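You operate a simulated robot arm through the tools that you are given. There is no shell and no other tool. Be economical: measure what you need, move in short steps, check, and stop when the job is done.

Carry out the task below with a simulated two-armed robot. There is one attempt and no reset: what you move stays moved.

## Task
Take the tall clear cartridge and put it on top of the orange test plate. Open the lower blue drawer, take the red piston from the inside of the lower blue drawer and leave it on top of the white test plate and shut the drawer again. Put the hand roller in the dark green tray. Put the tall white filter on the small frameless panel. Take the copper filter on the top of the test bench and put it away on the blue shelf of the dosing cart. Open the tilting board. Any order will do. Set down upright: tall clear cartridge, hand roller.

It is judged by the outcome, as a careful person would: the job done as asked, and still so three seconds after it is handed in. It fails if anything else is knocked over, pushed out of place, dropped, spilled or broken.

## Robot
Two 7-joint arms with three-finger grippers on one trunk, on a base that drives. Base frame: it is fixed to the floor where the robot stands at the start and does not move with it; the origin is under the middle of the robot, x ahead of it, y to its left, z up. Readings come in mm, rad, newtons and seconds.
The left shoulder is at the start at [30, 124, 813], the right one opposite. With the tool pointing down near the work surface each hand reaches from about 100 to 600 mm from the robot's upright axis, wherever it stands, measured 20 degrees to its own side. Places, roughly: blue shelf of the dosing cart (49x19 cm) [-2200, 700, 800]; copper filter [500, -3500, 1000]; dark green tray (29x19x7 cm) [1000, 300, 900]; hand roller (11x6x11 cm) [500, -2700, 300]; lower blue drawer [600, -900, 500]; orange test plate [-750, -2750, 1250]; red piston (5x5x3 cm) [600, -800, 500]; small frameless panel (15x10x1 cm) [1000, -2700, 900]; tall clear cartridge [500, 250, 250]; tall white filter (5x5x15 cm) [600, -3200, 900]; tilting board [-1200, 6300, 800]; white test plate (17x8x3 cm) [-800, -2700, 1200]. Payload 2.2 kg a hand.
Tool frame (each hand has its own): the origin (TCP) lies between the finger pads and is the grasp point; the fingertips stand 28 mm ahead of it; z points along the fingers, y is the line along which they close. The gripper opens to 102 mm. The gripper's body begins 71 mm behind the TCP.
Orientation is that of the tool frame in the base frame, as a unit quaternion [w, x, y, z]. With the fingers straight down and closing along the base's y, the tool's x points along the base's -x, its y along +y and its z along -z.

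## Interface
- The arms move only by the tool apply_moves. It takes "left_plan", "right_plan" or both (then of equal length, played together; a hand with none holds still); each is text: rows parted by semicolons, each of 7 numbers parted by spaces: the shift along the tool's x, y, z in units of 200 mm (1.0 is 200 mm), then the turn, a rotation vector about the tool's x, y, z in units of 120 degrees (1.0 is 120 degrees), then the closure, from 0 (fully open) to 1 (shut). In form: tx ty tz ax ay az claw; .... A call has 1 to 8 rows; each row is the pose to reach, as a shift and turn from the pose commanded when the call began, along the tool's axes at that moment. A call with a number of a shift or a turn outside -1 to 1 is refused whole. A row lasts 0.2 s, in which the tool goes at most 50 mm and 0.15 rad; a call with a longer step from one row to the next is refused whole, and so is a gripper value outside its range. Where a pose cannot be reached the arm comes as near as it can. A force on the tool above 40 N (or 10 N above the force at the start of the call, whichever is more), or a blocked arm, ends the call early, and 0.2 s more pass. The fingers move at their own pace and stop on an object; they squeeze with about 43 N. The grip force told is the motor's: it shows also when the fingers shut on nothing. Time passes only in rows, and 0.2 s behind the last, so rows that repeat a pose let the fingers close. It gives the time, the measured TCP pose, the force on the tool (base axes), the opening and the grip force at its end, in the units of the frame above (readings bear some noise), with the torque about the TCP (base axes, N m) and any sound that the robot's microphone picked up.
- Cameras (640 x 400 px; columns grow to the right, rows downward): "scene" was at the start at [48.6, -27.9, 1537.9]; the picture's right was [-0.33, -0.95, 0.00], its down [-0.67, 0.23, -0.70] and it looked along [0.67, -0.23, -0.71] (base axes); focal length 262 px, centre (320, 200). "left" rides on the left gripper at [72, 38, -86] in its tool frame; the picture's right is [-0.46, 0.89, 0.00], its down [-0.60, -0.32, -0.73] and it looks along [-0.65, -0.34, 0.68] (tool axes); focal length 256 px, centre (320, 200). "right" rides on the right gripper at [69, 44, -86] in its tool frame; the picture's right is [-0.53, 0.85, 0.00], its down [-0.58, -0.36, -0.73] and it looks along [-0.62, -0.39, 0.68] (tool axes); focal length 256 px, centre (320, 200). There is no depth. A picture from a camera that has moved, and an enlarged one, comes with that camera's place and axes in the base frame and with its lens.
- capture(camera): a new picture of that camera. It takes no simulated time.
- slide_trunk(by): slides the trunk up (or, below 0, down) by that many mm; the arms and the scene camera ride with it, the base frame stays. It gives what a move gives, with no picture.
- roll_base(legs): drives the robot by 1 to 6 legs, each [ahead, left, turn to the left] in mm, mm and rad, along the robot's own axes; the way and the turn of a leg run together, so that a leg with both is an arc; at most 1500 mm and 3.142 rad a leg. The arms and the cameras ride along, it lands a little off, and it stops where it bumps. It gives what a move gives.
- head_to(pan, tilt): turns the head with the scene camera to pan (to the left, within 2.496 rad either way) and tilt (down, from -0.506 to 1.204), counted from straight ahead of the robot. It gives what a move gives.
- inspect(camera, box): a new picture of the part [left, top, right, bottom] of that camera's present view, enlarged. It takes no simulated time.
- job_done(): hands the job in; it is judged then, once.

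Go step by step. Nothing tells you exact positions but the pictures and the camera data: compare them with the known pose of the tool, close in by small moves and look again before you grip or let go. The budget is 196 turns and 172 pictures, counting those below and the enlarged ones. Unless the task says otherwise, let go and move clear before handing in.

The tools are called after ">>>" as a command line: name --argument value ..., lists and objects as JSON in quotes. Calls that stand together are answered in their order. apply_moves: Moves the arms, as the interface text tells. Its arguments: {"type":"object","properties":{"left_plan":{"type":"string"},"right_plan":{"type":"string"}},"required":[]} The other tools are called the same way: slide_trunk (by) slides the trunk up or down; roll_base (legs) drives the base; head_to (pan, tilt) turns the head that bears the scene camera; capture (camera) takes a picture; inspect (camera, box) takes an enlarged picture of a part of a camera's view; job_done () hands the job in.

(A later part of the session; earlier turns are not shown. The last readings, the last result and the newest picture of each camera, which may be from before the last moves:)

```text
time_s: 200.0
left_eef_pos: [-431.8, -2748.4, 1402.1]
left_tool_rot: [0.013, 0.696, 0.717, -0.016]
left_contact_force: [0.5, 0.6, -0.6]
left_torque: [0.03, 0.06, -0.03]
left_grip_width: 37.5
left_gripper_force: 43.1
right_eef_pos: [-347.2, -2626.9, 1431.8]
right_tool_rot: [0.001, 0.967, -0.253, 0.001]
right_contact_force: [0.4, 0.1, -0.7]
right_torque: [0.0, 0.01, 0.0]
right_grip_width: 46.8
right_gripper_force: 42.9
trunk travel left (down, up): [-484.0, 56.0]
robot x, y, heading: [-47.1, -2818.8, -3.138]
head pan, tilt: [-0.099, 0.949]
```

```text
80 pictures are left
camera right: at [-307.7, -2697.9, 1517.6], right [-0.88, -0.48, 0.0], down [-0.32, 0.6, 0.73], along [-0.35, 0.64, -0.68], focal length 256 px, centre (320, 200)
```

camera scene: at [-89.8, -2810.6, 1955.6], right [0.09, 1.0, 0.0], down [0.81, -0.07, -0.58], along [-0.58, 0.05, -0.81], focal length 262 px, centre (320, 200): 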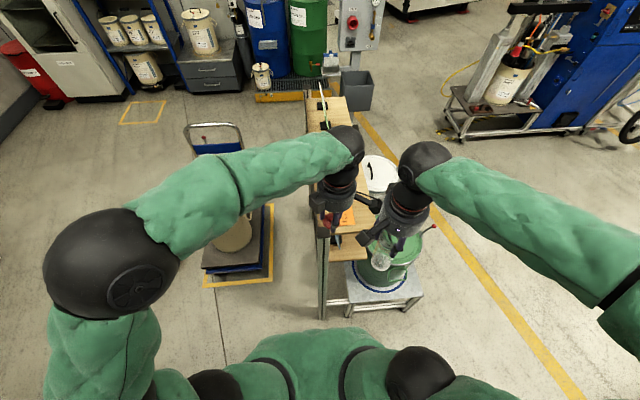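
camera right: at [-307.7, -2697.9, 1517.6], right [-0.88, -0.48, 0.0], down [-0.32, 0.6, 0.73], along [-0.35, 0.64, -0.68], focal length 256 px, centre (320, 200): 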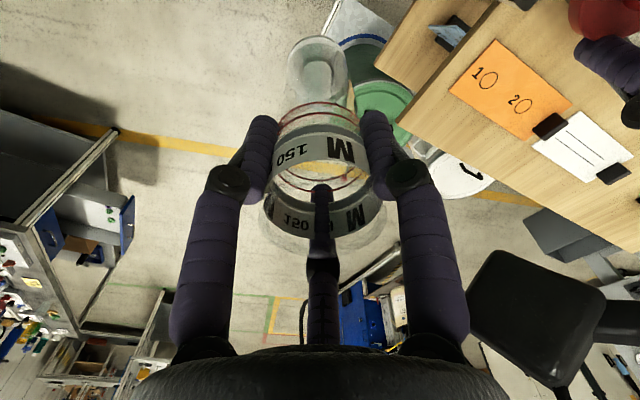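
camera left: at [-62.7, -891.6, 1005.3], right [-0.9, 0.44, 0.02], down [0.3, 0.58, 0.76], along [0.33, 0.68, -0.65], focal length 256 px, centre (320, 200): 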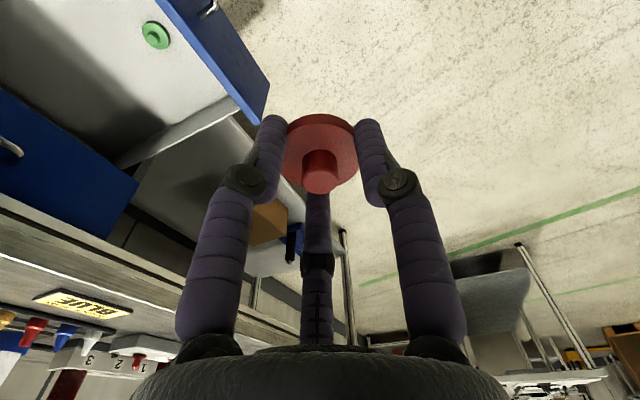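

The orange plate is centred near (−593,−2682), top about z=1200. Move the left hand aside and extend the right hand over the plate.

>>> apply_moves --left_plan "-0.1 0.06 0 0 0 0 1; -0.2 0.12 0 0 0 0 1; -0.3 0.18 0 0 0 0 1; -0.4 0.24 0 0 0 0 1; -0.5 0.3 0 0 0 0 1" --right_plan "-0.15 0.142 0 0 0 0 1; -0.3 0.284 0 0 0 0 1; -0.45 0.425 0 0 0 0 1; -0.6 0.567 0 0 0 0 1; -0.748 0.709 0 0 0 0 1"

>>> capture --camera "right"

>>> capture --camera "left"

```text
time_s: 200.3
left_eef_pos: [-434.9, -2756.7, 1400.9]
left_tool_rot: [0.008, 0.687, 0.726, -0.019]
left_contact_force: [-1.0, 0.0, 0.4]
left_torque: [-0.05, -0.05, 0.08]
left_grip_width: 37.4
left_gripper_force: 43.2
right_eef_pos: [-355.6, -2633.5, 1429.4]
right_tool_rot: [-0.001, 0.968, -0.249, 0.007]
right_contact_force: [0.8, -0.3, -0.6]
right_torque: [0.06, -0.01, 0.05]
right_grip_width: 46.8
right_gripper_force: 43.2
trunk travel left (down, up): [-484.0, 56.0]
robot x, y, heading: [-50.0, -2815.9, -3.13]
head pan, tilt: [-0.099, 0.949]
stopped in row 1 (left hand): the force on the tool passed its limit at 103 N (the readings are from after the stop); the commanded pose is now the measured one
```

```text
79 pictures are left
camera right: at [-316.6, -2704.2, 1517.6], right [-0.88, -0.48, -0.01], down [-0.34, 0.6, 0.72], along [-0.34, 0.64, -0.69], focal length 256 px, centre (320, 200)
```

right: 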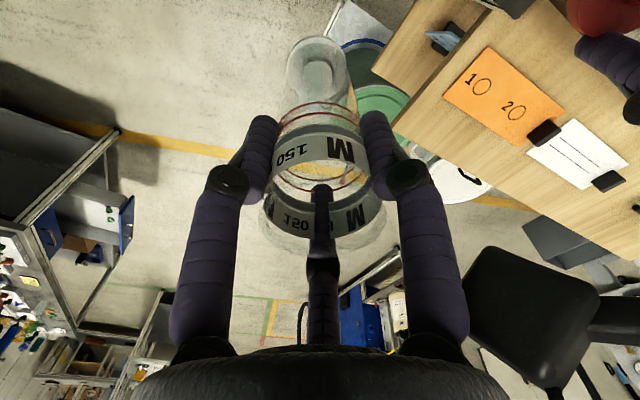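

```text
78 pictures are left
camera left: at [-399.8, -2679.1, 1482.2], right [0.91, -0.42, 0.0], down [-0.27, -0.59, 0.76], along [-0.31, -0.69, -0.65], focal length 256 px, centre (320, 200)
```

left: 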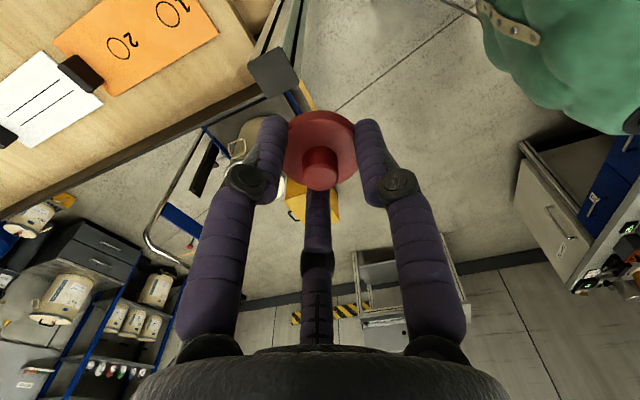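

The two hands' camera mounts touched. Move only the left hand away first.

>>> apply_moves --left_plan "-0.12 0.05 0 0 0 0 1; -0.25 0.1 0 0 0 0 1; -0.4 0.15 0 0 0 0 1; -0.55 0.2 0 0 0 0 1; -0.7 0.25 0 0 0 0 1"

>>> apply_moves --right_plan "-0.15 0.142 0 0 0 0 1; -0.3 0.284 0 0 0 0 1; -0.45 0.425 0 0 0 0 1; -0.6 0.567 0 0 0 0 1; -0.748 0.709 0 0 0 0 1"

>>> capture --camera "right"

```text
time_s: 201.5
left_eef_pos: [-373.6, -2894.2, 1404.7]
left_tool_rot: [0.007, 0.688, 0.726, -0.019]
left_contact_force: [-0.4, -0.8, 0.3]
left_torque: [-0.02, -0.02, 0.0]
left_grip_width: 37.3
left_gripper_force: 42.9
right_eef_pos: [-352.9, -2633.1, 1430.2]
right_tool_rot: [0.001, 0.968, -0.249, 0.007]
right_contact_force: [-0.3, -0.5, -0.5]
right_torque: [-0.01, -0.01, -0.01]
right_grip_width: 46.7
right_gripper_force: 42.4
trunk travel left (down, up): [-484.0, 56.0]
robot x, y, heading: [-50.5, -2815.4, -3.138]
head pan, tilt: [-0.099, 0.949]
```

```text
time_s: 202.7
left_eef_pos: [-376.4, -2892.4, 1404.2]
left_tool_rot: [0.008, 0.687, 0.727, -0.018]
left_contact_force: [-0.4, -0.6, -0.7]
left_torque: [0.01, -0.02, -0.01]
left_grip_width: 37.5
left_gripper_force: 43.0
right_eef_pos: [-555.3, -2684.3, 1428.2]
right_tool_rot: [-0.001, 0.968, -0.25, 0.008]
right_contact_force: [-0.9, 0.2, -0.8]
right_torque: [0.02, -0.02, 0.01]
right_grip_width: 46.6
right_gripper_force: 43.6
trunk travel left (down, up): [-484.0, 56.0]
robot x, y, heading: [-51.7, -2816.5, -3.134]
head pan, tilt: [-0.099, 0.949]
```

```text
77 pictures are left
camera right: at [-518.0, -2754.2, 1516.4], right [-0.88, -0.48, -0.01], down [-0.34, 0.6, 0.72], along [-0.34, 0.64, -0.69], focal length 256 px, centre (320, 200)
```

right: 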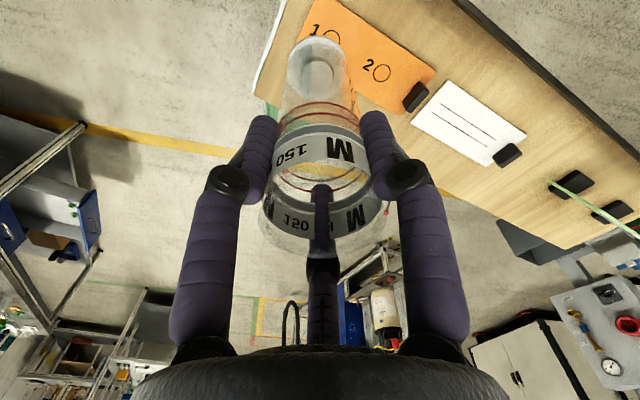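

Plate centre ≈(−600,−2687). Move above it and descend most of the way.

>>> apply_moves --right_plan "-0.1 0.06 0 0 0 0 1; -0.19 0.124 0 0 0 0 1; -0.19 0.124 0.15 0 0 0 1; -0.19 0.124 0.3 0 0 0 1; -0.19 0.124 0.38 0 0 0 1"

>>> capture --camera "right"

>>> capture --camera "scene"

```text
time_s: 203.9
left_eef_pos: [-375.2, -2891.8, 1404.0]
left_tool_rot: [0.007, 0.687, 0.727, -0.019]
left_contact_force: [-0.2, -0.6, 0.3]
left_torque: [0.01, 0.01, 0.01]
left_grip_width: 37.6
left_gripper_force: 43.1
right_eef_pos: [-597.8, -2686.7, 1351.7]
right_tool_rot: [0.0, 0.968, -0.25, 0.008]
right_contact_force: [0.2, -0.3, -0.6]
right_torque: [-0.03, -0.01, 0.04]
right_grip_width: 46.7
right_gripper_force: 42.9
trunk travel left (down, up): [-484.0, 56.0]
robot x, y, heading: [-48.1, -2815.3, -3.131]
head pan, tilt: [-0.099, 0.949]
```

```text
76 pictures are left
camera right: at [-559.1, -2756.2, 1440.2], right [-0.88, -0.48, -0.01], down [-0.34, 0.6, 0.72], along [-0.34, 0.64, -0.69], focal length 256 px, centre (320, 200)
```

right: 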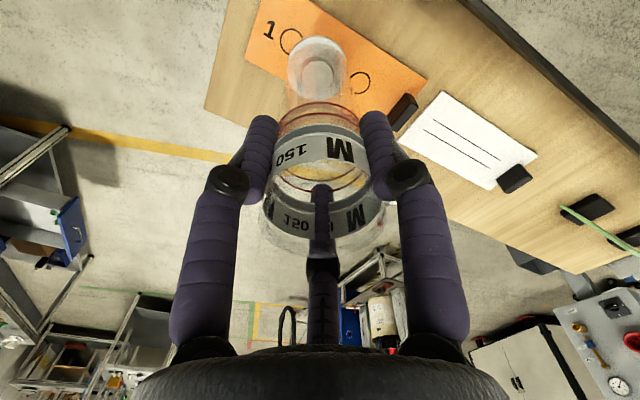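

```text
75 pictures are left
camera scene: at [-89.7, -2810.9, 1955.5], right [0.09, 1.0, 0.0], down [0.81, -0.07, -0.58], along [-0.58, 0.05, -0.81], focal length 262 px, centre (320, 200)
```

scene: 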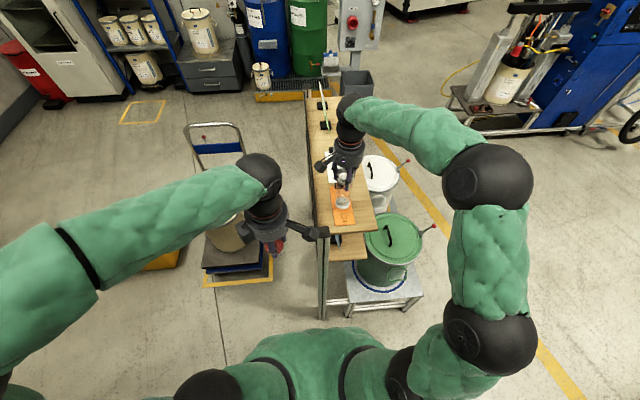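

>>> apply_moves --right_plan "0 0 0.03 0 0 0 1; 0 0 0.06 0 0 0 1; 0 0 0.075 0 0 0 1"

>>> apply_moves --right_plan "0 0 0.015 0 0 0 1; 0 0 0.03 0 0 0 1"

>>> inspect --camera "scene" --box '[296, 150, 392, 210]'

```text
time_s: 204.7
left_eef_pos: [-374.8, -2892.5, 1404.1]
left_tool_rot: [0.008, 0.687, 0.726, -0.019]
left_contact_force: [0.5, 0.3, 0.2]
left_torque: [-0.04, 0.0, -0.01]
left_grip_width: 37.4
left_gripper_force: 43.2
right_eef_pos: [-598.9, -2686.3, 1335.2]
right_tool_rot: [0.0, 0.968, -0.249, 0.008]
right_contact_force: [0.3, 0.6, -1.4]
right_torque: [-0.02, 0.02, 0.02]
right_grip_width: 46.8
right_gripper_force: 42.6
trunk travel left (down, up): [-484.0, 56.0]
robot x, y, heading: [-48.8, -2816.3, -3.136]
head pan, tilt: [-0.099, 0.949]
```

```text
time_s: 205.3
left_eef_pos: [-374.7, -2892.0, 1404.0]
left_tool_rot: [0.007, 0.687, 0.726, -0.018]
left_contact_force: [-0.6, 0.4, 0.2]
left_torque: [-0.03, 0.02, -0.04]
left_grip_width: 37.6
left_gripper_force: 42.9
right_eef_pos: [-598.9, -2686.5, 1329.1]
right_tool_rot: [0.001, 0.968, -0.249, 0.007]
right_contact_force: [0.2, 0.3, -1.0]
right_torque: [0.0, 0.01, 0.01]
right_grip_width: 46.5
right_gripper_force: 42.5
trunk travel left (down, up): [-484.0, 56.0]
robot x, y, heading: [-49.3, -2816.1, -3.137]
head pan, tilt: [-0.099, 0.949]
```

```text
6.67 times, centred on (344, 180) of scene
camera zoom: at [-90.1, -2811.0, 1955.5], right [0.09, 1.0, 0.0], down [0.81, -0.07, -0.58], along [-0.58, 0.05, -0.81], focal length 1748 px, centre (160, 333)
```

zoom: 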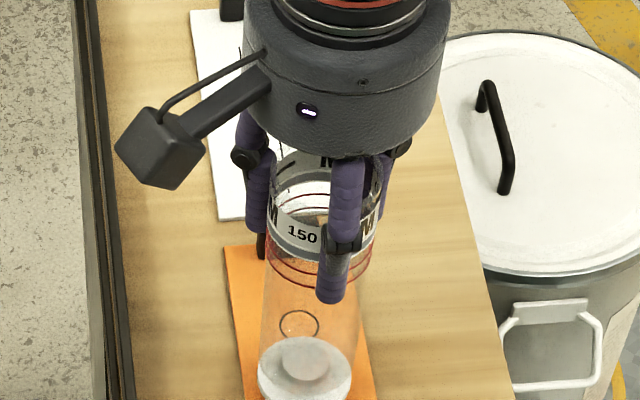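

>>> apply_moves --right_plan "0 0 0.02 0 0 0 1; 0 0 0.04 0 0 0 1"

>>> apply_moves --right_plan "0 0 0.015 0 0 0 1; 0 0 0.03 0 0 0 1"

```text
time_s: 205.9
left_eef_pos: [-376.1, -2891.6, 1403.8]
left_tool_rot: [0.008, 0.687, 0.727, -0.019]
left_contact_force: [-0.6, 0.6, 0.1]
left_torque: [0.01, 0.02, -0.02]
left_grip_width: 37.4
left_gripper_force: 43.5
right_eef_pos: [-599.1, -2688.3, 1321.8]
right_tool_rot: [0.001, 0.968, -0.25, 0.007]
right_contact_force: [0.0, 0.4, -1.8]
right_torque: [0.02, 0.02, -0.03]
right_grip_width: 46.8
right_gripper_force: 42.9
trunk travel left (down, up): [-484.0, 56.0]
robot x, y, heading: [-49.2, -2815.7, -3.134]
head pan, tilt: [-0.099, 0.949]
```

```text
time_s: 206.5
left_eef_pos: [-374.8, -2891.8, 1404.8]
left_tool_rot: [0.007, 0.688, 0.726, -0.02]
left_contact_force: [0.9, 0.9, 0.4]
left_torque: [-0.01, 0.03, 0.01]
left_grip_width: 37.6
left_gripper_force: 42.7
right_eef_pos: [-597.0, -2688.6, 1315.1]
right_tool_rot: [0.0, 0.968, -0.249, 0.007]
right_contact_force: [0.4, -0.5, -0.4]
right_torque: [0.02, 0.0, 0.0]
right_grip_width: 46.6
right_gripper_force: 42.9
trunk travel left (down, up): [-484.0, 56.0]
robot x, y, heading: [-49.9, -2816.8, -3.137]
head pan, tilt: [-0.099, 0.949]
```

>>> apply_moves --right_plan "0 0 0.015 0 0 0 1; 0 0 0.03 0 0 0 1"

>>> apply_moves --right_plan "0 0 0.015 0 0 0 1; 0 0 0.03 0 0 0 1"

>>> capture --camera "right"

```text
time_s: 207.1
left_eef_pos: [-373.5, -2892.1, 1405.1]
left_tool_rot: [0.008, 0.688, 0.726, -0.019]
left_contact_force: [-0.9, 0.4, 0.3]
left_torque: [-0.01, 0.02, 0.0]
left_grip_width: 37.3
left_gripper_force: 42.9
right_eef_pos: [-596.0, -2689.2, 1311.2]
right_tool_rot: [0.001, 0.968, -0.249, 0.006]
right_contact_force: [1.4, -0.7, 10.2]
right_torque: [0.01, 0.15, -0.01]
right_grip_width: 47.0
right_gripper_force: 42.9
trunk travel left (down, up): [-484.0, 56.0]
robot x, y, heading: [-45.8, -2815.1, -3.128]
head pan, tilt: [-0.099, 0.949]
```

```text
time_s: 207.7
left_eef_pos: [-372.1, -2892.2, 1405.0]
left_tool_rot: [0.007, 0.687, 0.726, -0.02]
left_contact_force: [0.0, 0.2, 0.7]
left_torque: [0.03, 0.01, -0.02]
left_grip_width: 37.5
left_gripper_force: 43.0
right_eef_pos: [-594.6, -2690.1, 1306.0]
right_tool_rot: [0.002, 0.968, -0.251, 0.004]
right_contact_force: [5.7, 2.8, 34.1]
right_torque: [0.08, -0.23, -0.06]
right_grip_width: 46.9
right_gripper_force: 42.8
trunk travel left (down, up): [-484.0, 56.0]
robot x, y, heading: [-47.4, -2813.3, -3.134]
head pan, tilt: [-0.099, 0.949]
```

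```text
73 pictures are left
camera right: at [-556.0, -2758.9, 1394.0], right [-0.88, -0.48, 0.0], down [-0.33, 0.6, 0.73], along [-0.35, 0.64, -0.69], focal length 256 px, centre (320, 200)
```

right: 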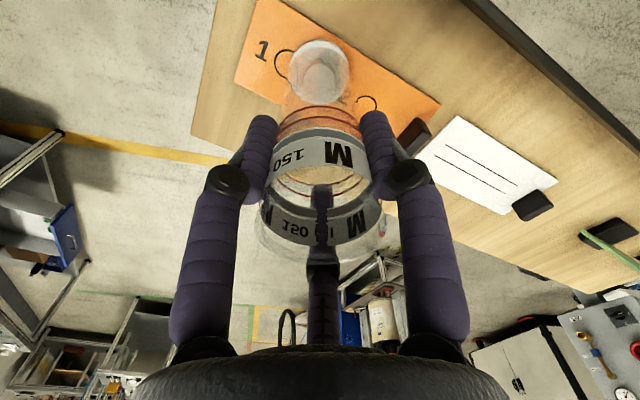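

M is standing on the orange plate. Ease the load, open and rise straight up.

>>> apply_moves --right_plan "0 0 -0.02 0 0 0 1; 0 0 -0.02 0 0 0 0.5; 0 0 -0.02 0 0 0 0.4; 0 0 -0.02 0 0 0 0.2; 0 0 -0.02 0 0 0 0.1; 0 0 -0.02 0 0 0 0.1"

>>> capture --camera "right"

```text
time_s: 209.1
left_eef_pos: [-375.5, -2892.0, 1403.6]
left_tool_rot: [0.007, 0.687, 0.726, -0.018]
left_contact_force: [0.4, -0.5, -0.5]
left_torque: [0.02, -0.01, 0.02]
left_grip_width: 37.5
left_gripper_force: 42.9
right_eef_pos: [-596.3, -2687.4, 1306.7]
right_tool_rot: [0.001, 0.968, -0.25, 0.007]
right_contact_force: [-0.3, 0.6, -0.6]
right_torque: [-0.02, 0.01, 0.0]
right_grip_width: 92.1
right_gripper_force: 0.0
trunk travel left (down, up): [-484.0, 56.0]
robot x, y, heading: [-50.4, -2814.3, -3.135]
head pan, tilt: [-0.099, 0.949]
```

```text
72 pictures are left
camera right: at [-558.5, -2758.1, 1394.8], right [-0.88, -0.48, -0.01], down [-0.34, 0.6, 0.72], along [-0.34, 0.64, -0.69], focal length 256 px, centre (320, 200)
```

right: 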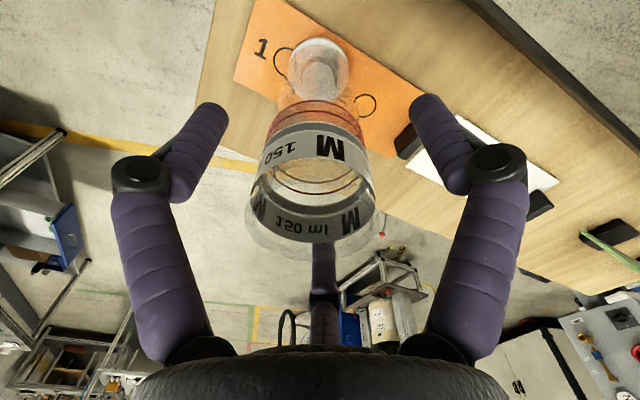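

>>> apply_moves --right_plan "0 0 -0.15 0 0 0 0.1; 0 0 -0.35 0 0 0 0.1; 0 0 -0.55 0 0 0 0.1; 0 0 -0.75 0 0 0 0.1"

>>> apply_moves --right_plan "0.1 -0.17 0 0 0 0 0.1; 0.2 -0.34 0 0 0 0 0.1; 0.3 -0.51 0 0 0 0 0.1; 0.4 -0.68 0 0 0 0 0.1; 0.5 -0.85 0 0 0 0 0.1"

>>> capture --camera "scene"

```text
time_s: 210.1
left_eef_pos: [-375.6, -2892.3, 1403.6]
left_tool_rot: [0.008, 0.687, 0.727, -0.019]
left_contact_force: [-0.5, 0.1, 0.0]
left_torque: [0.0, 0.05, -0.01]
left_grip_width: 37.2
left_gripper_force: 43.1
right_eef_pos: [-596.0, -2685.9, 1457.2]
right_tool_rot: [-0.001, 0.968, -0.25, 0.007]
right_contact_force: [1.3, 0.3, -0.1]
right_torque: [-0.02, -0.02, -0.03]
right_grip_width: 91.9
right_gripper_force: 0.1
trunk travel left (down, up): [-484.0, 56.0]
robot x, y, heading: [-49.1, -2814.1, -3.133]
head pan, tilt: [-0.099, 0.949]
```

```text
time_s: 211.3
left_eef_pos: [-373.9, -2891.6, 1404.7]
left_tool_rot: [0.007, 0.687, 0.726, -0.019]
left_contact_force: [0.4, 0.2, -0.3]
left_torque: [-0.06, 0.0, 0.02]
left_grip_width: 37.5
left_gripper_force: 42.7
right_eef_pos: [-428.9, -2587.1, 1460.6]
right_tool_rot: [0.001, 0.969, -0.248, 0.007]
right_contact_force: [0.5, 0.1, 0.7]
right_torque: [-0.02, 0.05, 0.01]
right_grip_width: 92.0
right_gripper_force: 0.1
trunk travel left (down, up): [-484.0, 56.0]
robot x, y, heading: [-47.4, -2815.7, -3.129]
head pan, tilt: [-0.099, 0.949]
```

```text
71 pictures are left
camera scene: at [-87.5, -2810.2, 1955.6], right [0.09, 1.0, 0.0], down [0.81, -0.07, -0.58], along [-0.58, 0.05, -0.81], focal length 262 px, centre (320, 200)
```

scene: 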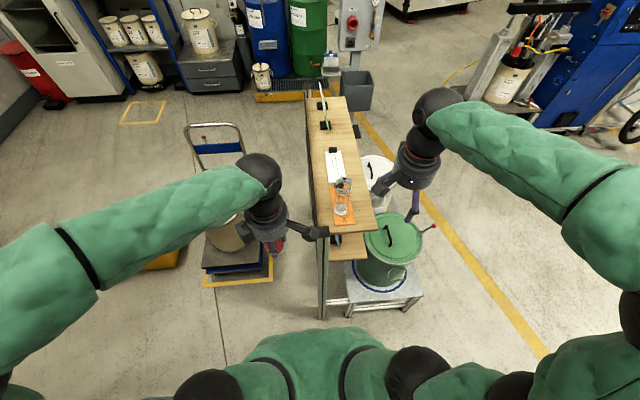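

M stands well on the orange plate. Now the piston: shift the base a little forward and right, and reach the left hand over to the white plate.

>>> roll_base --legs '[[95, -100, 0]]'

>>> apply_moves --left_plan "0 -0.2 0 0 0 0 1; 0 -0.4 0 0 0 0 1; 0.05 -0.6 0 0 0 0 1; 0.1 -0.8 0 0 0 0 1; 0.2 -1 0 0 0 0 1"

>>> apply_moves --left_plan "0.08 -0.15 0.05 0 0 0 1; 0.16 -0.3 0.1 0 0 0 1; 0.24 -0.45 0.2 0 0 0 1; 0.3 -0.55 0.3 0 0 0 1"

>>> capture --camera "left"

```text
time_s: 212.7
left_eef_pos: [-471.2, -2795.3, 1404.8]
left_tool_rot: [0.007, 0.687, 0.726, -0.019]
left_contact_force: [0.4, -0.4, -0.4]
left_torque: [0.0, -0.01, -0.02]
left_grip_width: 37.7
left_gripper_force: 43.1
right_eef_pos: [-527.5, -2490.5, 1460.0]
right_tool_rot: [0.0, 0.969, -0.248, 0.007]
right_contact_force: [0.6, 0.2, 0.3]
right_torque: [0.02, 0.0, 0.02]
right_grip_width: 91.8
right_gripper_force: 0.2
trunk travel left (down, up): [-484.0, 56.0]
robot x, y, heading: [-146.1, -2720.8, -3.131]
head pan, tilt: [-0.099, 0.949]
```

```text
time_s: 213.8
left_eef_pos: [-679.6, -2764.9, 1403.0]
left_tool_rot: [0.008, 0.687, 0.727, -0.019]
left_contact_force: [-0.9, 0.8, -0.7]
left_torque: [-0.04, -0.04, -0.02]
left_grip_width: 37.5
left_gripper_force: 43.6
right_eef_pos: [-530.2, -2489.1, 1460.2]
right_tool_rot: [0.0, 0.968, -0.249, 0.007]
right_contact_force: [0.0, 0.1, -0.6]
right_torque: [-0.04, -0.02, 0.0]
right_grip_width: 92.1
right_gripper_force: 0.1
trunk travel left (down, up): [-484.0, 56.0]
robot x, y, heading: [-142.3, -2718.6, -3.132]
head pan, tilt: [-0.099, 0.949]
```

```text
time_s: 214.8
left_eef_pos: [-789.1, -2716.7, 1343.0]
left_tool_rot: [0.008, 0.687, 0.727, -0.019]
left_contact_force: [-0.3, 0.0, -1.1]
left_torque: [-0.01, -0.02, 0.0]
left_grip_width: 37.5
left_gripper_force: 42.9
right_eef_pos: [-531.0, -2489.2, 1458.9]
right_tool_rot: [0.0, 0.968, -0.249, 0.008]
right_contact_force: [-0.6, 0.1, 0.3]
right_torque: [-0.02, -0.05, 0.0]
right_grip_width: 91.9
right_gripper_force: 0.2
trunk travel left (down, up): [-484.0, 56.0]
robot x, y, heading: [-143.2, -2717.9, -3.133]
head pan, tilt: [-0.099, 0.949]
```

```text
70 pictures are left
camera left: at [-754.3, -2639.3, 1424.9], right [0.91, -0.41, 0.0], down [-0.27, -0.59, 0.76], along [-0.31, -0.69, -0.65], focal length 256 px, centre (320, 200)
```

left: 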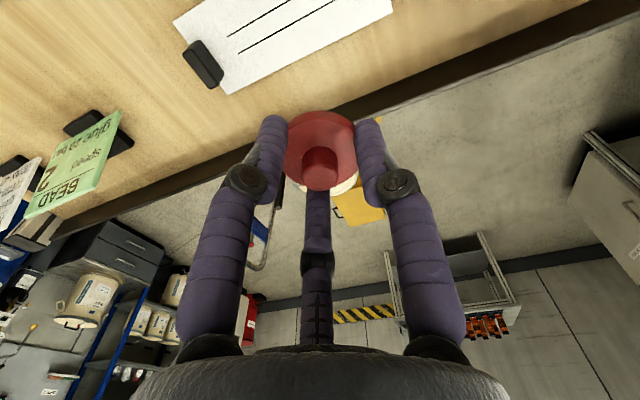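

White plate centre ≈(−803,−2678). Move over it and lower.

>>> apply_moves --left_plan "0.1 -0.015 0 0 0 0 1; 0.2 -0.03 0 0 0 0 1; 0.2 -0.03 0.15 0 0 0 1; 0.2 -0.03 0.3 0 0 0 1; 0.2 -0.03 0.44 0 0 0 1"

>>> capture --camera "left"

```text
time_s: 216.1
left_eef_pos: [-799.0, -2679.6, 1257.9]
left_tool_rot: [0.007, 0.687, 0.726, -0.019]
left_contact_force: [-0.2, 0.5, 0.1]
left_torque: [0.03, 0.01, 0.02]
left_grip_width: 37.5
left_gripper_force: 43.0
right_eef_pos: [-529.2, -2490.9, 1459.7]
right_tool_rot: [0.0, 0.968, -0.25, 0.007]
right_contact_force: [0.8, -0.1, -0.3]
right_torque: [0.01, -0.01, 0.03]
right_grip_width: 91.8
right_gripper_force: 0.1
trunk travel left (down, up): [-484.0, 56.0]
robot x, y, heading: [-147.5, -2717.0, -3.131]
head pan, tilt: [-0.099, 0.949]
```

```text
69 pictures are left
camera left: at [-763.3, -2602.0, 1338.4], right [0.91, -0.41, 0.0], down [-0.27, -0.59, 0.76], along [-0.31, -0.69, -0.65], focal length 256 px, centre (320, 200)
```

left: 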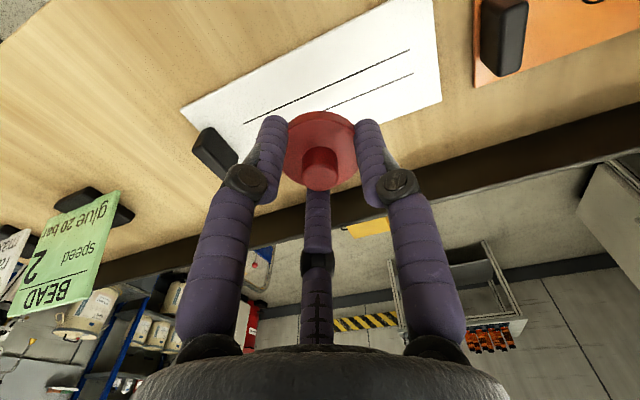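

>>> apply_moves --left_plan "0.035 0 0.06 0 0 0 1; 0.035 0 0.12 0 0 0 1"

>>> apply_moves --left_plan "0 0 0.015 0 0 0 1; 0 0 0.03 0 0 0 1"

>>> apply_moves --left_plan "0 0 0.015 0 0 0 1; 0 0 0.03 0 0 0 1"

```text
time_s: 216.7
left_eef_pos: [-798.5, -2671.2, 1235.0]
left_tool_rot: [0.007, 0.687, 0.727, -0.018]
left_contact_force: [-1.1, -0.6, -0.2]
left_torque: [0.05, 0.01, -0.01]
left_grip_width: 37.4
left_gripper_force: 42.6
right_eef_pos: [-529.4, -2489.7, 1461.0]
right_tool_rot: [-0.001, 0.968, -0.249, 0.007]
right_contact_force: [0.6, 0.9, 0.1]
right_torque: [0.01, 0.0, -0.01]
right_grip_width: 91.9
right_gripper_force: 0.0
trunk travel left (down, up): [-484.0, 56.0]
robot x, y, heading: [-145.3, -2720.6, -3.135]
head pan, tilt: [-0.099, 0.949]
```

```text
time_s: 217.2
left_eef_pos: [-798.6, -2672.4, 1227.2]
left_tool_rot: [0.007, 0.687, 0.726, -0.019]
left_contact_force: [0.5, 0.2, 0.4]
left_torque: [0.0, -0.01, 0.03]
left_grip_width: 37.4
left_gripper_force: 43.4
right_eef_pos: [-528.5, -2489.6, 1459.5]
right_tool_rot: [0.0, 0.969, -0.248, 0.007]
right_contact_force: [-0.3, 0.0, -0.2]
right_torque: [-0.01, 0.04, 0.04]
right_grip_width: 91.6
right_gripper_force: 0.0
trunk travel left (down, up): [-484.0, 56.0]
robot x, y, heading: [-148.9, -2719.0, -3.139]
head pan, tilt: [-0.099, 0.949]
```

```text
time_s: 217.8
left_eef_pos: [-798.8, -2672.9, 1220.2]
left_tool_rot: [0.008, 0.688, 0.726, -0.019]
left_contact_force: [-0.8, -0.1, -0.8]
left_torque: [-0.03, 0.01, -0.03]
left_grip_width: 37.4
left_gripper_force: 43.3
right_eef_pos: [-529.1, -2489.6, 1460.0]
right_tool_rot: [0.001, 0.969, -0.249, 0.007]
right_contact_force: [0.5, -0.2, 0.3]
right_torque: [-0.01, -0.01, 0.02]
right_grip_width: 91.9
right_gripper_force: 0.1
trunk travel left (down, up): [-484.0, 56.0]
robot x, y, heading: [-145.4, -2713.7, -3.134]
head pan, tilt: [-0.099, 0.949]
```

>>> apply_moves --left_plan "0 0 0.015 0 0 0 1; 0 0 0.03 0 0 0 1"

>>> apply_moves --left_plan "0 0 0.015 0 0 0 1; 0 0 0.03 0 0 0 1"

>>> capture --camera "left"

```text
time_s: 218.4
left_eef_pos: [-798.1, -2674.3, 1213.4]
left_tool_rot: [0.007, 0.687, 0.727, -0.019]
left_contact_force: [0.2, 0.0, -0.9]
left_torque: [0.03, 0.0, -0.01]
left_grip_width: 37.5
left_gripper_force: 42.5
right_eef_pos: [-528.6, -2489.4, 1458.9]
right_tool_rot: [-0.001, 0.968, -0.249, 0.007]
right_contact_force: [0.7, 0.4, 0.0]
right_torque: [-0.02, 0.0, 0.0]
right_grip_width: 91.5
right_gripper_force: 0.0
trunk travel left (down, up): [-484.0, 56.0]
robot x, y, heading: [-144.4, -2718.2, -3.132]
head pan, tilt: [-0.099, 0.949]
```

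```text
time_s: 219.1
left_eef_pos: [-799.7, -2673.6, 1208.8]
left_tool_rot: [0.008, 0.687, 0.726, -0.018]
left_contact_force: [-0.2, 0.6, -0.5]
left_torque: [0.0, -0.02, 0.01]
left_grip_width: 37.3
left_gripper_force: 43.0
right_eef_pos: [-528.1, -2490.3, 1460.4]
right_tool_rot: [0.0, 0.968, -0.249, 0.007]
right_contact_force: [-1.0, -0.6, 0.7]
right_torque: [-0.01, -0.02, 0.0]
right_grip_width: 91.8
right_gripper_force: 0.1
trunk travel left (down, up): [-484.0, 56.0]
robot x, y, heading: [-145.8, -2716.1, -3.133]
head pan, tilt: [-0.099, 0.949]
```

```text
68 pictures are left
camera left: at [-764.6, -2595.8, 1290.1], right [0.91, -0.41, 0.0], down [-0.27, -0.59, 0.76], along [-0.31, -0.69, -0.65], focal length 256 px, centre (320, 200)
```

left: 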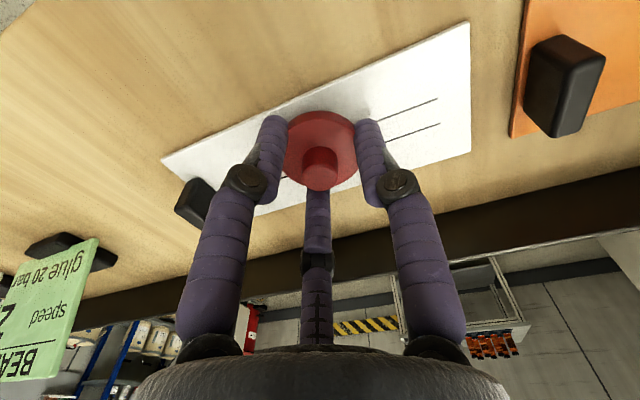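

>>> apply_moves --left_plan "0 0 0.015 0 0 0 1; 0 0 0.03 0 0 0 1"

>>> apply_moves --left_plan "0 0 0.015 0 0 0 1; 0 0 0.03 0 0 0 1"

>>> apply_moves --left_plan "0 0 0.015 0 0 0 1; 0 0 0.03 0 0 0 1"

```text
time_s: 219.7
left_eef_pos: [-798.2, -2671.6, 1205.2]
left_tool_rot: [0.006, 0.686, 0.727, -0.021]
left_contact_force: [-0.2, 1.5, 11.7]
left_torque: [0.12, -0.1, 0.01]
left_grip_width: 37.4
left_gripper_force: 43.7
right_eef_pos: [-527.4, -2489.2, 1460.5]
right_tool_rot: [0.0, 0.969, -0.249, 0.008]
right_contact_force: [0.1, -0.6, -0.1]
right_torque: [-0.02, 0.01, -0.02]
right_grip_width: 91.7
right_gripper_force: 0.2
trunk travel left (down, up): [-484.0, 56.0]
robot x, y, heading: [-145.4, -2716.9, -3.133]
head pan, tilt: [-0.099, 0.949]
```

```text
time_s: 220.4
left_eef_pos: [-802.1, -2673.5, 1205.5]
left_tool_rot: [0.0, 0.686, 0.727, -0.022]
left_contact_force: [6.9, -0.8, 14.3]
left_torque: [0.09, -0.37, -0.06]
left_grip_width: 37.5
left_gripper_force: 43.4
right_eef_pos: [-527.6, -2489.7, 1460.5]
right_tool_rot: [0.0, 0.968, -0.249, 0.007]
right_contact_force: [-0.7, -1.0, -0.1]
right_torque: [0.02, -0.05, -0.02]
right_grip_width: 91.7
right_gripper_force: 0.0
trunk travel left (down, up): [-484.0, 56.0]
robot x, y, heading: [-144.5, -2718.7, -3.132]
head pan, tilt: [-0.099, 0.949]
stopped in row 2 (left hand): the force on the tool passed its limit at 41 N (the readings are from after the stop); the commanded pose is now the measured one
```

```text
time_s: 221.2
left_eef_pos: [-805.6, -2673.3, 1203.9]
left_tool_rot: [-0.004, 0.685, 0.728, -0.024]
left_contact_force: [7.7, 0.5, 12.5]
left_torque: [0.08, -0.43, -0.02]
left_grip_width: 37.5
left_gripper_force: 42.7
right_eef_pos: [-527.4, -2489.4, 1459.5]
right_tool_rot: [0.0, 0.969, -0.249, 0.007]
right_contact_force: [-0.5, -0.4, -0.5]
right_torque: [-0.05, -0.03, 0.0]
right_grip_width: 92.0
right_gripper_force: 0.1
trunk travel left (down, up): [-484.0, 56.0]
robot x, y, heading: [-144.0, -2718.6, -3.132]
head pan, tilt: [-0.099, 0.949]
stopped in row 2 (left hand): the force on the tool passed its limit at 41 N (the readings are from after the stop); the commanded pose is now the measured one
```

Contact made; release and rise.

>>> apply_moves --left_plan "0 0 0 0 0 0 0.55; 0 0 0 0 0 0 0.4; 0 0 0 0 0 0 0.3; 0 0 -0.15 0 0 0 0.3; 0 0 -0.35 0 0 0 0.3; 0 0 -0.55 0 0 0 0.3; 0 0 -0.75 0 0 0 0.3; 0 0 -0.95 0 0 0 0.3"

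>>> capture --camera "left"

```text
time_s: 223.0
left_eef_pos: [-797.3, -2667.4, 1394.9]
left_tool_rot: [-0.001, 0.685, 0.728, -0.022]
left_contact_force: [0.4, 0.9, -0.3]
left_torque: [0.01, 0.01, 0.03]
left_grip_width: 71.3
left_gripper_force: 0.0
right_eef_pos: [-527.8, -2490.1, 1460.6]
right_tool_rot: [0.0, 0.968, -0.25, 0.007]
right_contact_force: [0.8, 0.0, 0.3]
right_torque: [-0.03, 0.04, 0.01]
right_grip_width: 91.8
right_gripper_force: 0.1
trunk travel left (down, up): [-484.0, 56.0]
robot x, y, heading: [-142.9, -2721.1, -3.131]
head pan, tilt: [-0.099, 0.949]
```

```text
67 pictures are left
camera left: at [-761.1, -2591.5, 1476.3], right [0.91, -0.41, -0.02], down [-0.25, -0.6, 0.76], along [-0.32, -0.69, -0.65], focal length 256 px, centre (320, 200)
```

left: 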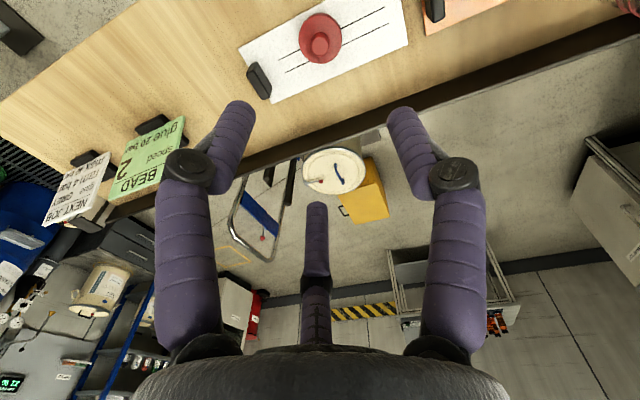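

The piston rests on the white plate. Retract both hands, back off and turn round to face the test bench.

>>> apply_moves --left_plan "-0.08 0.2 0 0 0 0 0.3; -0.16 0.38 0 0 0 0 0.3; -0.24 0.58 0 0 0 0 0.3; -0.3 0.78 0 0 0 0 0.3; -0.3 1 0 0 0 0 0.3"

>>> apply_moves --left_plan "0 0.2 0 0 0 0 0; 0 0.4 0 0 0 0 0; 0 0.6 0 0 0 0 0; 0 0.8 0 0 0 0 0; 0 0.9 0 0 0 0 0"

>>> roll_base --legs '[[-80, 0, 0], [0, 0, 3.14]]'

>>> head_to --pan -0.3 --tilt 0.8

>>> capture --camera "scene"

```text
time_s: 224.2
left_eef_pos: [-598.1, -2717.5, 1386.4]
left_tool_rot: [-0.003, 0.685, 0.728, -0.023]
left_contact_force: [0.0, -0.5, -0.8]
left_torque: [-0.04, 0.06, 0.02]
left_grip_width: 71.2
left_gripper_force: 0.1
right_eef_pos: [-526.6, -2490.4, 1460.7]
right_tool_rot: [0.001, 0.968, -0.25, 0.007]
right_contact_force: [0.8, -0.4, 0.5]
right_torque: [0.0, 0.02, 0.01]
right_grip_width: 91.9
right_gripper_force: 0.2
trunk travel left (down, up): [-484.0, 56.0]
robot x, y, heading: [-146.9, -2720.6, -3.131]
head pan, tilt: [-0.099, 0.949]
```

```text
time_s: 225.4
left_eef_pos: [-415.5, -2707.7, 1379.7]
left_tool_rot: [-0.003, 0.684, 0.729, -0.024]
left_contact_force: [0.3, -0.1, -0.4]
left_torque: [0.02, -0.01, 0.01]
left_grip_width: 102.3
left_gripper_force: 0.0
right_eef_pos: [-529.2, -2489.9, 1460.5]
right_tool_rot: [0.0, 0.968, -0.249, 0.007]
right_contact_force: [-0.7, 0.4, 0.2]
right_torque: [-0.01, 0.0, -0.03]
right_grip_width: 91.6
right_gripper_force: 0.1
trunk travel left (down, up): [-484.0, 56.0]
robot x, y, heading: [-144.1, -2724.0, -3.137]
head pan, tilt: [-0.099, 0.949]
```

```text
time_s: 233.9
left_eef_pos: [209.2, -2728.0, 1378.6]
left_tool_rot: [-0.024, 0.732, -0.681, 0.003]
left_contact_force: [-0.4, -0.6, -0.3]
left_torque: [0.04, -0.02, -0.01]
left_grip_width: 101.8
left_gripper_force: 0.1
right_eef_pos: [321.5, -2944.2, 1459.8]
right_tool_rot: [-0.008, 0.244, 0.97, 0.0]
right_contact_force: [0.1, 0.1, -0.2]
right_torque: [-0.01, 0.02, 0.03]
right_grip_width: 91.8
right_gripper_force: 0.1
trunk travel left (down, up): [-484.0, 56.0]
robot x, y, heading: [-63.1, -2715.4, 0.016]
head pan, tilt: [-0.099, 0.949]
```

```text
time_s: 234.6
left_eef_pos: [208.2, -2726.5, 1378.8]
left_tool_rot: [-0.023, 0.731, -0.681, 0.003]
left_contact_force: [0.1, -0.2, 0.3]
left_torque: [0.0, 0.01, 0.02]
left_grip_width: 102.0
left_gripper_force: 0.0
right_eef_pos: [322.6, -2943.2, 1460.2]
right_tool_rot: [-0.007, 0.244, 0.97, 0.0]
right_contact_force: [0.0, -0.2, 0.2]
right_torque: [0.01, -0.04, -0.04]
right_grip_width: 91.6
right_gripper_force: 0.1
trunk travel left (down, up): [-484.0, 56.0]
robot x, y, heading: [-63.5, -2720.7, 0.02]
head pan, tilt: [-0.3, 0.799]
```

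```text
66 pictures are left
camera scene: at [-12.6, -2742.3, 1967.0], right [-0.28, -0.96, 0.0], down [-0.69, 0.2, -0.7], along [0.67, -0.19, -0.72], focal length 262 px, centre (320, 200)
```

scene: 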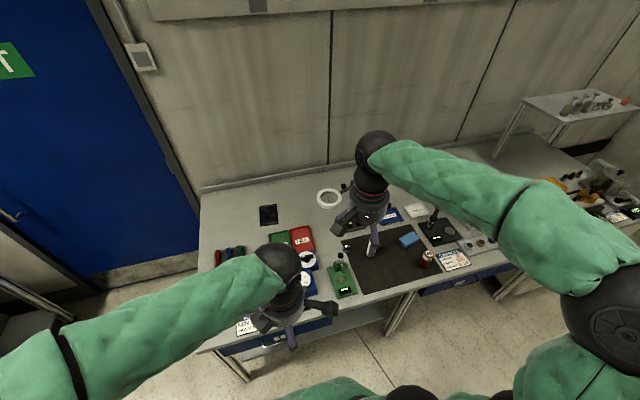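

I see the black panel at about (957,−2727), and a small copper can near (483,−3390). Pull the right hand back and look further right.

>>> apply_moves --right_plan "0.2 -0.1 0 0 0 0 0; 0.4 -0.2 0 0 0 0 0; 0.6 -0.3 0 0 0 0 0; 0.75 -0.4 0 0 0 0 0"

>>> roll_base --legs '[[0, -380, -0.02]]'

>>> head_to --pan 0.0 --tilt 0.85

>>> capture --camera "scene"

```text
time_s: 235.6
left_eef_pos: [206.3, -2727.2, 1379.2]
left_tool_rot: [-0.024, 0.732, -0.681, 0.003]
left_contact_force: [-0.9, 0.7, -0.7]
left_torque: [0.02, -0.04, 0.02]
left_grip_width: 102.1
left_gripper_force: 0.1
right_eef_pos: [149.4, -2942.4, 1462.0]
right_tool_rot: [-0.006, 0.244, 0.97, 0.0]
right_contact_force: [-0.2, 0.3, 0.8]
right_torque: [0.02, -0.05, -0.02]
right_grip_width: 101.9
right_gripper_force: 0.0
trunk travel left (down, up): [-484.0, 56.0]
robot x, y, heading: [-59.2, -2719.7, 0.019]
head pan, tilt: [-0.3, 0.799]
```

```text
time_s: 237.9
left_eef_pos: [212.0, -3095.1, 1379.7]
left_tool_rot: [-0.023, 0.726, -0.687, 0.003]
left_contact_force: [0.4, 0.6, 0.0]
left_torque: [-0.01, -0.01, 0.01]
left_grip_width: 101.7
left_gripper_force: 0.0
right_eef_pos: [152.6, -3309.0, 1462.2]
right_tool_rot: [-0.006, 0.252, 0.968, 0.0]
right_contact_force: [0.1, 0.3, 0.6]
right_torque: [0.01, -0.01, -0.02]
right_grip_width: 101.9
right_gripper_force: 0.1
trunk travel left (down, up): [-484.0, 56.0]
robot x, y, heading: [-58.1, -3082.7, -0.002]
head pan, tilt: [-0.3, 0.799]
```

```text
time_s: 238.7
left_eef_pos: [212.7, -3094.7, 1378.6]
left_tool_rot: [-0.024, 0.727, -0.686, 0.004]
left_contact_force: [-0.9, -1.4, -0.3]
left_torque: [0.0, 0.0, 0.02]
left_grip_width: 101.9
left_gripper_force: 0.0
right_eef_pos: [152.3, -3309.4, 1462.0]
right_tool_rot: [-0.006, 0.251, 0.968, 0.0]
right_contact_force: [-0.1, -0.1, 0.0]
right_torque: [0.01, 0.02, 0.03]
right_grip_width: 102.0
right_gripper_force: 0.0
trunk travel left (down, up): [-484.0, 56.0]
robot x, y, heading: [-57.9, -3082.8, -0.001]
head pan, tilt: [0.0, 0.85]
```

```text
65 pictures are left
camera scene: at [-8.0, -3083.2, 1963.0], right [0.0, -1.0, 0.0], down [-0.75, 0.0, -0.66], along [0.66, 0.0, -0.75], focal length 262 px, centre (320, 200)
```

scene: 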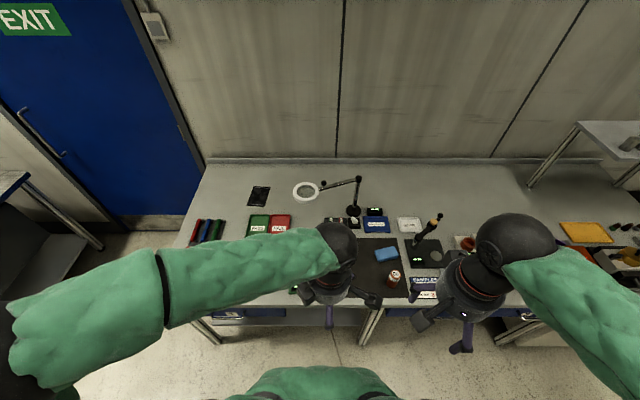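

>>> capture --camera "right"

>>> inspect --camera "scene" --box '[230, 170, 470, 320]'

```text
64 pictures are left
camera right: at [114.9, -3236.4, 1549.6], right [0.88, 0.48, -0.01], down [0.34, -0.6, 0.72], along [0.34, -0.64, -0.69], focal length 256 px, centre (320, 200)
```

right: 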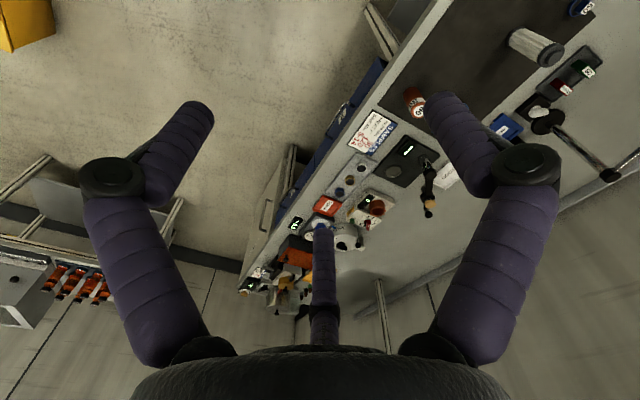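

```text
2.67 times, centred on (350, 245) of scene
camera zoom: at [-8.0, -3083.2, 1963.0], right [0.0, -1.0, 0.0], down [-0.75, 0.0, -0.66], along [0.66, 0.0, -0.75], focal length 699 px, centre (240, 80)
```

zoom: 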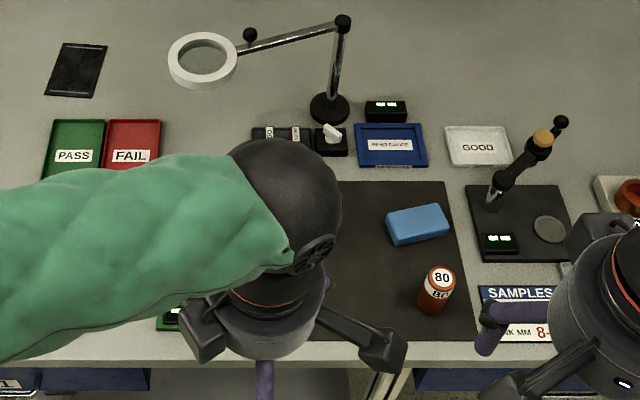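

White filter at about (561,−3183) and the copper filter ("80") at (458,−3392). Bring the left hand over the white filter.

>>> roll_base --legs '[[125, 0, 0]]'

>>> apply_moves --left_plan "0.1 -0.2 0 0 0 0 0; 0.2 -0.4 0 0 0 0 0; 0.3 -0.6 0 0 0 0 0; 0.4 -0.8 0 0 0 0 0; 0.5 -0.97 0.1 0 0 0 0; 0.5 -0.97 0.3 0 0 0 0; 0.5 -0.97 0.5 0 0 0 0; 0.5 -0.97 0.7 0 0 0 0"

>>> capture --camera "left"

```text
time_s: 240.0
left_eef_pos: [331.3, -3094.8, 1378.9]
left_tool_rot: [-0.023, 0.726, -0.687, 0.003]
left_contact_force: [-0.3, 0.1, 0.0]
left_torque: [0.0, 0.02, 0.01]
left_grip_width: 101.9
left_gripper_force: 0.0
right_eef_pos: [272.9, -3309.5, 1461.2]
right_tool_rot: [-0.007, 0.253, 0.967, 0.001]
right_contact_force: [-0.5, 0.8, 0.3]
right_torque: [0.02, 0.02, 0.01]
right_grip_width: 101.9
right_gripper_force: 0.1
trunk travel left (down, up): [-484.0, 56.0]
robot x, y, heading: [60.7, -3082.4, -0.001]
head pan, tilt: [0.0, 0.85]
```

```text
time_s: 241.8
left_eef_pos: [538.1, -3181.0, 1243.7]
left_tool_rot: [-0.024, 0.725, -0.688, 0.004]
left_contact_force: [1.2, 0.9, -0.3]
left_torque: [-0.03, 0.01, 0.01]
left_grip_width: 102.1
left_gripper_force: 0.1
right_eef_pos: [273.1, -3308.1, 1462.0]
right_tool_rot: [-0.008, 0.253, 0.967, 0.001]
right_contact_force: [-0.2, -0.4, -0.1]
right_torque: [-0.01, 0.01, 0.01]
right_grip_width: 102.1
right_gripper_force: 0.0
trunk travel left (down, up): [-484.0, 56.0]
robot x, y, heading: [63.5, -3085.1, -0.001]
head pan, tilt: [0.0, 0.85]
```

```text
62 pictures are left
camera left: at [502.2, -3258.4, 1324.8], right [-0.91, 0.42, -0.02], down [0.26, 0.6, 0.76], along [0.33, 0.68, -0.65], focal length 256 px, centre (320, 200)
```

left: 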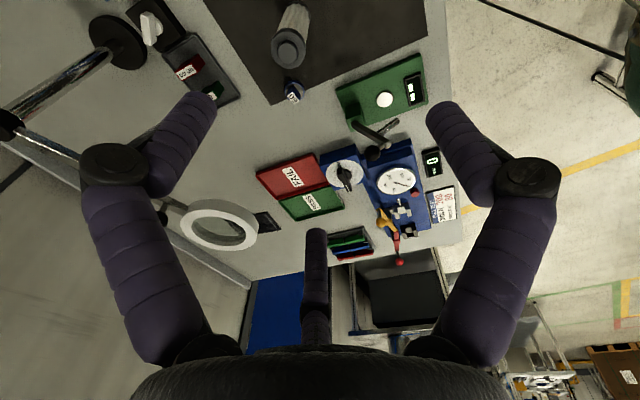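

>>> apply_moves --left_plan "0.02 -0.09 0 -0.01 0.006 0 0; 0.045 -0.183 0.1 -0.0195 0.013 0 0; 0.045 -0.183 0.3 -0.0195 0.013 0 0; 0.045 -0.183 0.5 -0.0195 0.013 0 0; 0.045 -0.183 0.65 -0.0195 0.013 0 0"

>>> capture --camera "left"

```text
time_s: 243.0
left_eef_pos: [577.0, -3186.1, 1116.9]
left_tool_rot: [0.0, 0.726, -0.688, 0.0]
left_contact_force: [-0.6, 0.5, 0.1]
left_torque: [-0.01, -0.01, -0.01]
left_grip_width: 101.8
left_gripper_force: 0.1
right_eef_pos: [273.0, -3309.7, 1461.6]
right_tool_rot: [-0.008, 0.253, 0.967, 0.0]
right_contact_force: [0.4, -0.1, 0.1]
right_torque: [0.02, -0.02, 0.0]
right_grip_width: 102.1
right_gripper_force: 0.1
trunk travel left (down, up): [-484.0, 56.0]
robot x, y, heading: [61.3, -3083.5, -0.001]
head pan, tilt: [0.0, 0.85]
```

```text
61 pictures are left
camera left: at [543.1, -3259.7, 1202.1], right [-0.91, 0.42, 0.0], down [0.29, 0.62, 0.73], along [0.3, 0.66, -0.68], focal length 256 px, centre (320, 200)
```

left: 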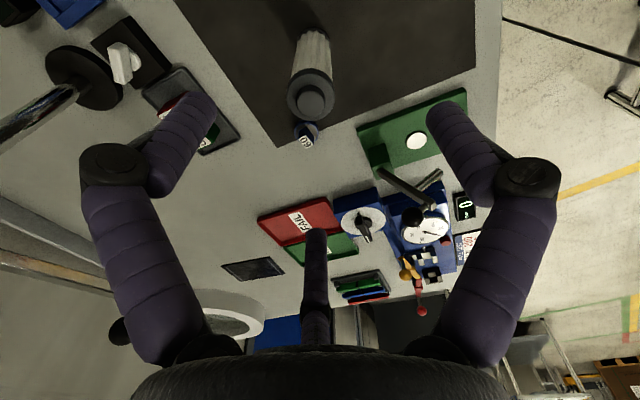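

>>> apply_moves --left_plan "0.01 -0.02 0.2 0 0 0 0; 0.01 -0.02 0.4 0 0 0 0; 0.01 -0.02 0.56 0 0 0 0; 0.01 -0.02 0.56 0 0 0 0.4; 0.01 -0.02 0.56 0 0 0 0.7; 0.01 -0.02 0.56 0 0 0 1; 0.01 -0.02 0.56 0 0 0 1; 0.01 -0.02 0.56 0 0 0 1"

>>> apply_moves --left_plan "0 0 -0.2 0 0 0 1; 0 0 -0.4 0 0 0 1; 0 0 -0.6 0 0 0 1; 0 0 -0.8 0 0 0 1; 0 0 -1 0 0 0 1"

>>> capture --camera "left"

```text
time_s: 244.8
left_eef_pos: [582.6, -3186.2, 1003.9]
left_tool_rot: [0.002, 0.725, -0.689, -0.001]
left_contact_force: [0.7, 1.2, 1.0]
left_torque: [0.13, -0.07, -0.02]
left_grip_width: 41.6
left_gripper_force: 43.2
right_eef_pos: [272.4, -3309.5, 1461.7]
right_tool_rot: [-0.008, 0.253, 0.967, 0.0]
right_contact_force: [-0.5, -0.6, 0.6]
right_torque: [-0.01, 0.0, 0.0]
right_grip_width: 101.9
right_gripper_force: 0.0
trunk travel left (down, up): [-484.0, 56.0]
robot x, y, heading: [64.0, -3083.3, 0.001]
head pan, tilt: [0.0, 0.85]
```

```text
time_s: 246.0
left_eef_pos: [584.9, -3187.4, 1204.5]
left_tool_rot: [0.001, 0.726, -0.688, -0.002]
left_contact_force: [-0.1, 0.0, -1.1]
left_torque: [-0.02, 0.0, -0.02]
left_grip_width: 41.6
left_gripper_force: 42.9
right_eef_pos: [271.9, -3309.6, 1462.9]
right_tool_rot: [-0.007, 0.253, 0.967, 0.0]
right_contact_force: [0.3, 0.2, 0.4]
right_torque: [0.04, -0.03, 0.02]
right_grip_width: 102.2
right_gripper_force: 0.1
trunk travel left (down, up): [-484.0, 56.0]
robot x, y, heading: [62.1, -3079.2, 0.001]
head pan, tilt: [0.0, 0.85]
```

```text
60 pictures are left
camera left: at [549.7, -3261.2, 1290.0], right [-0.91, 0.42, 0.0], down [0.29, 0.62, 0.73], along [0.3, 0.66, -0.68], focal length 256 px, centre (320, 200)
```

left: 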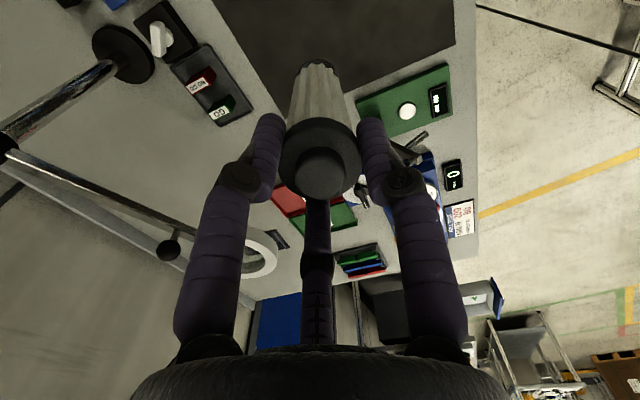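

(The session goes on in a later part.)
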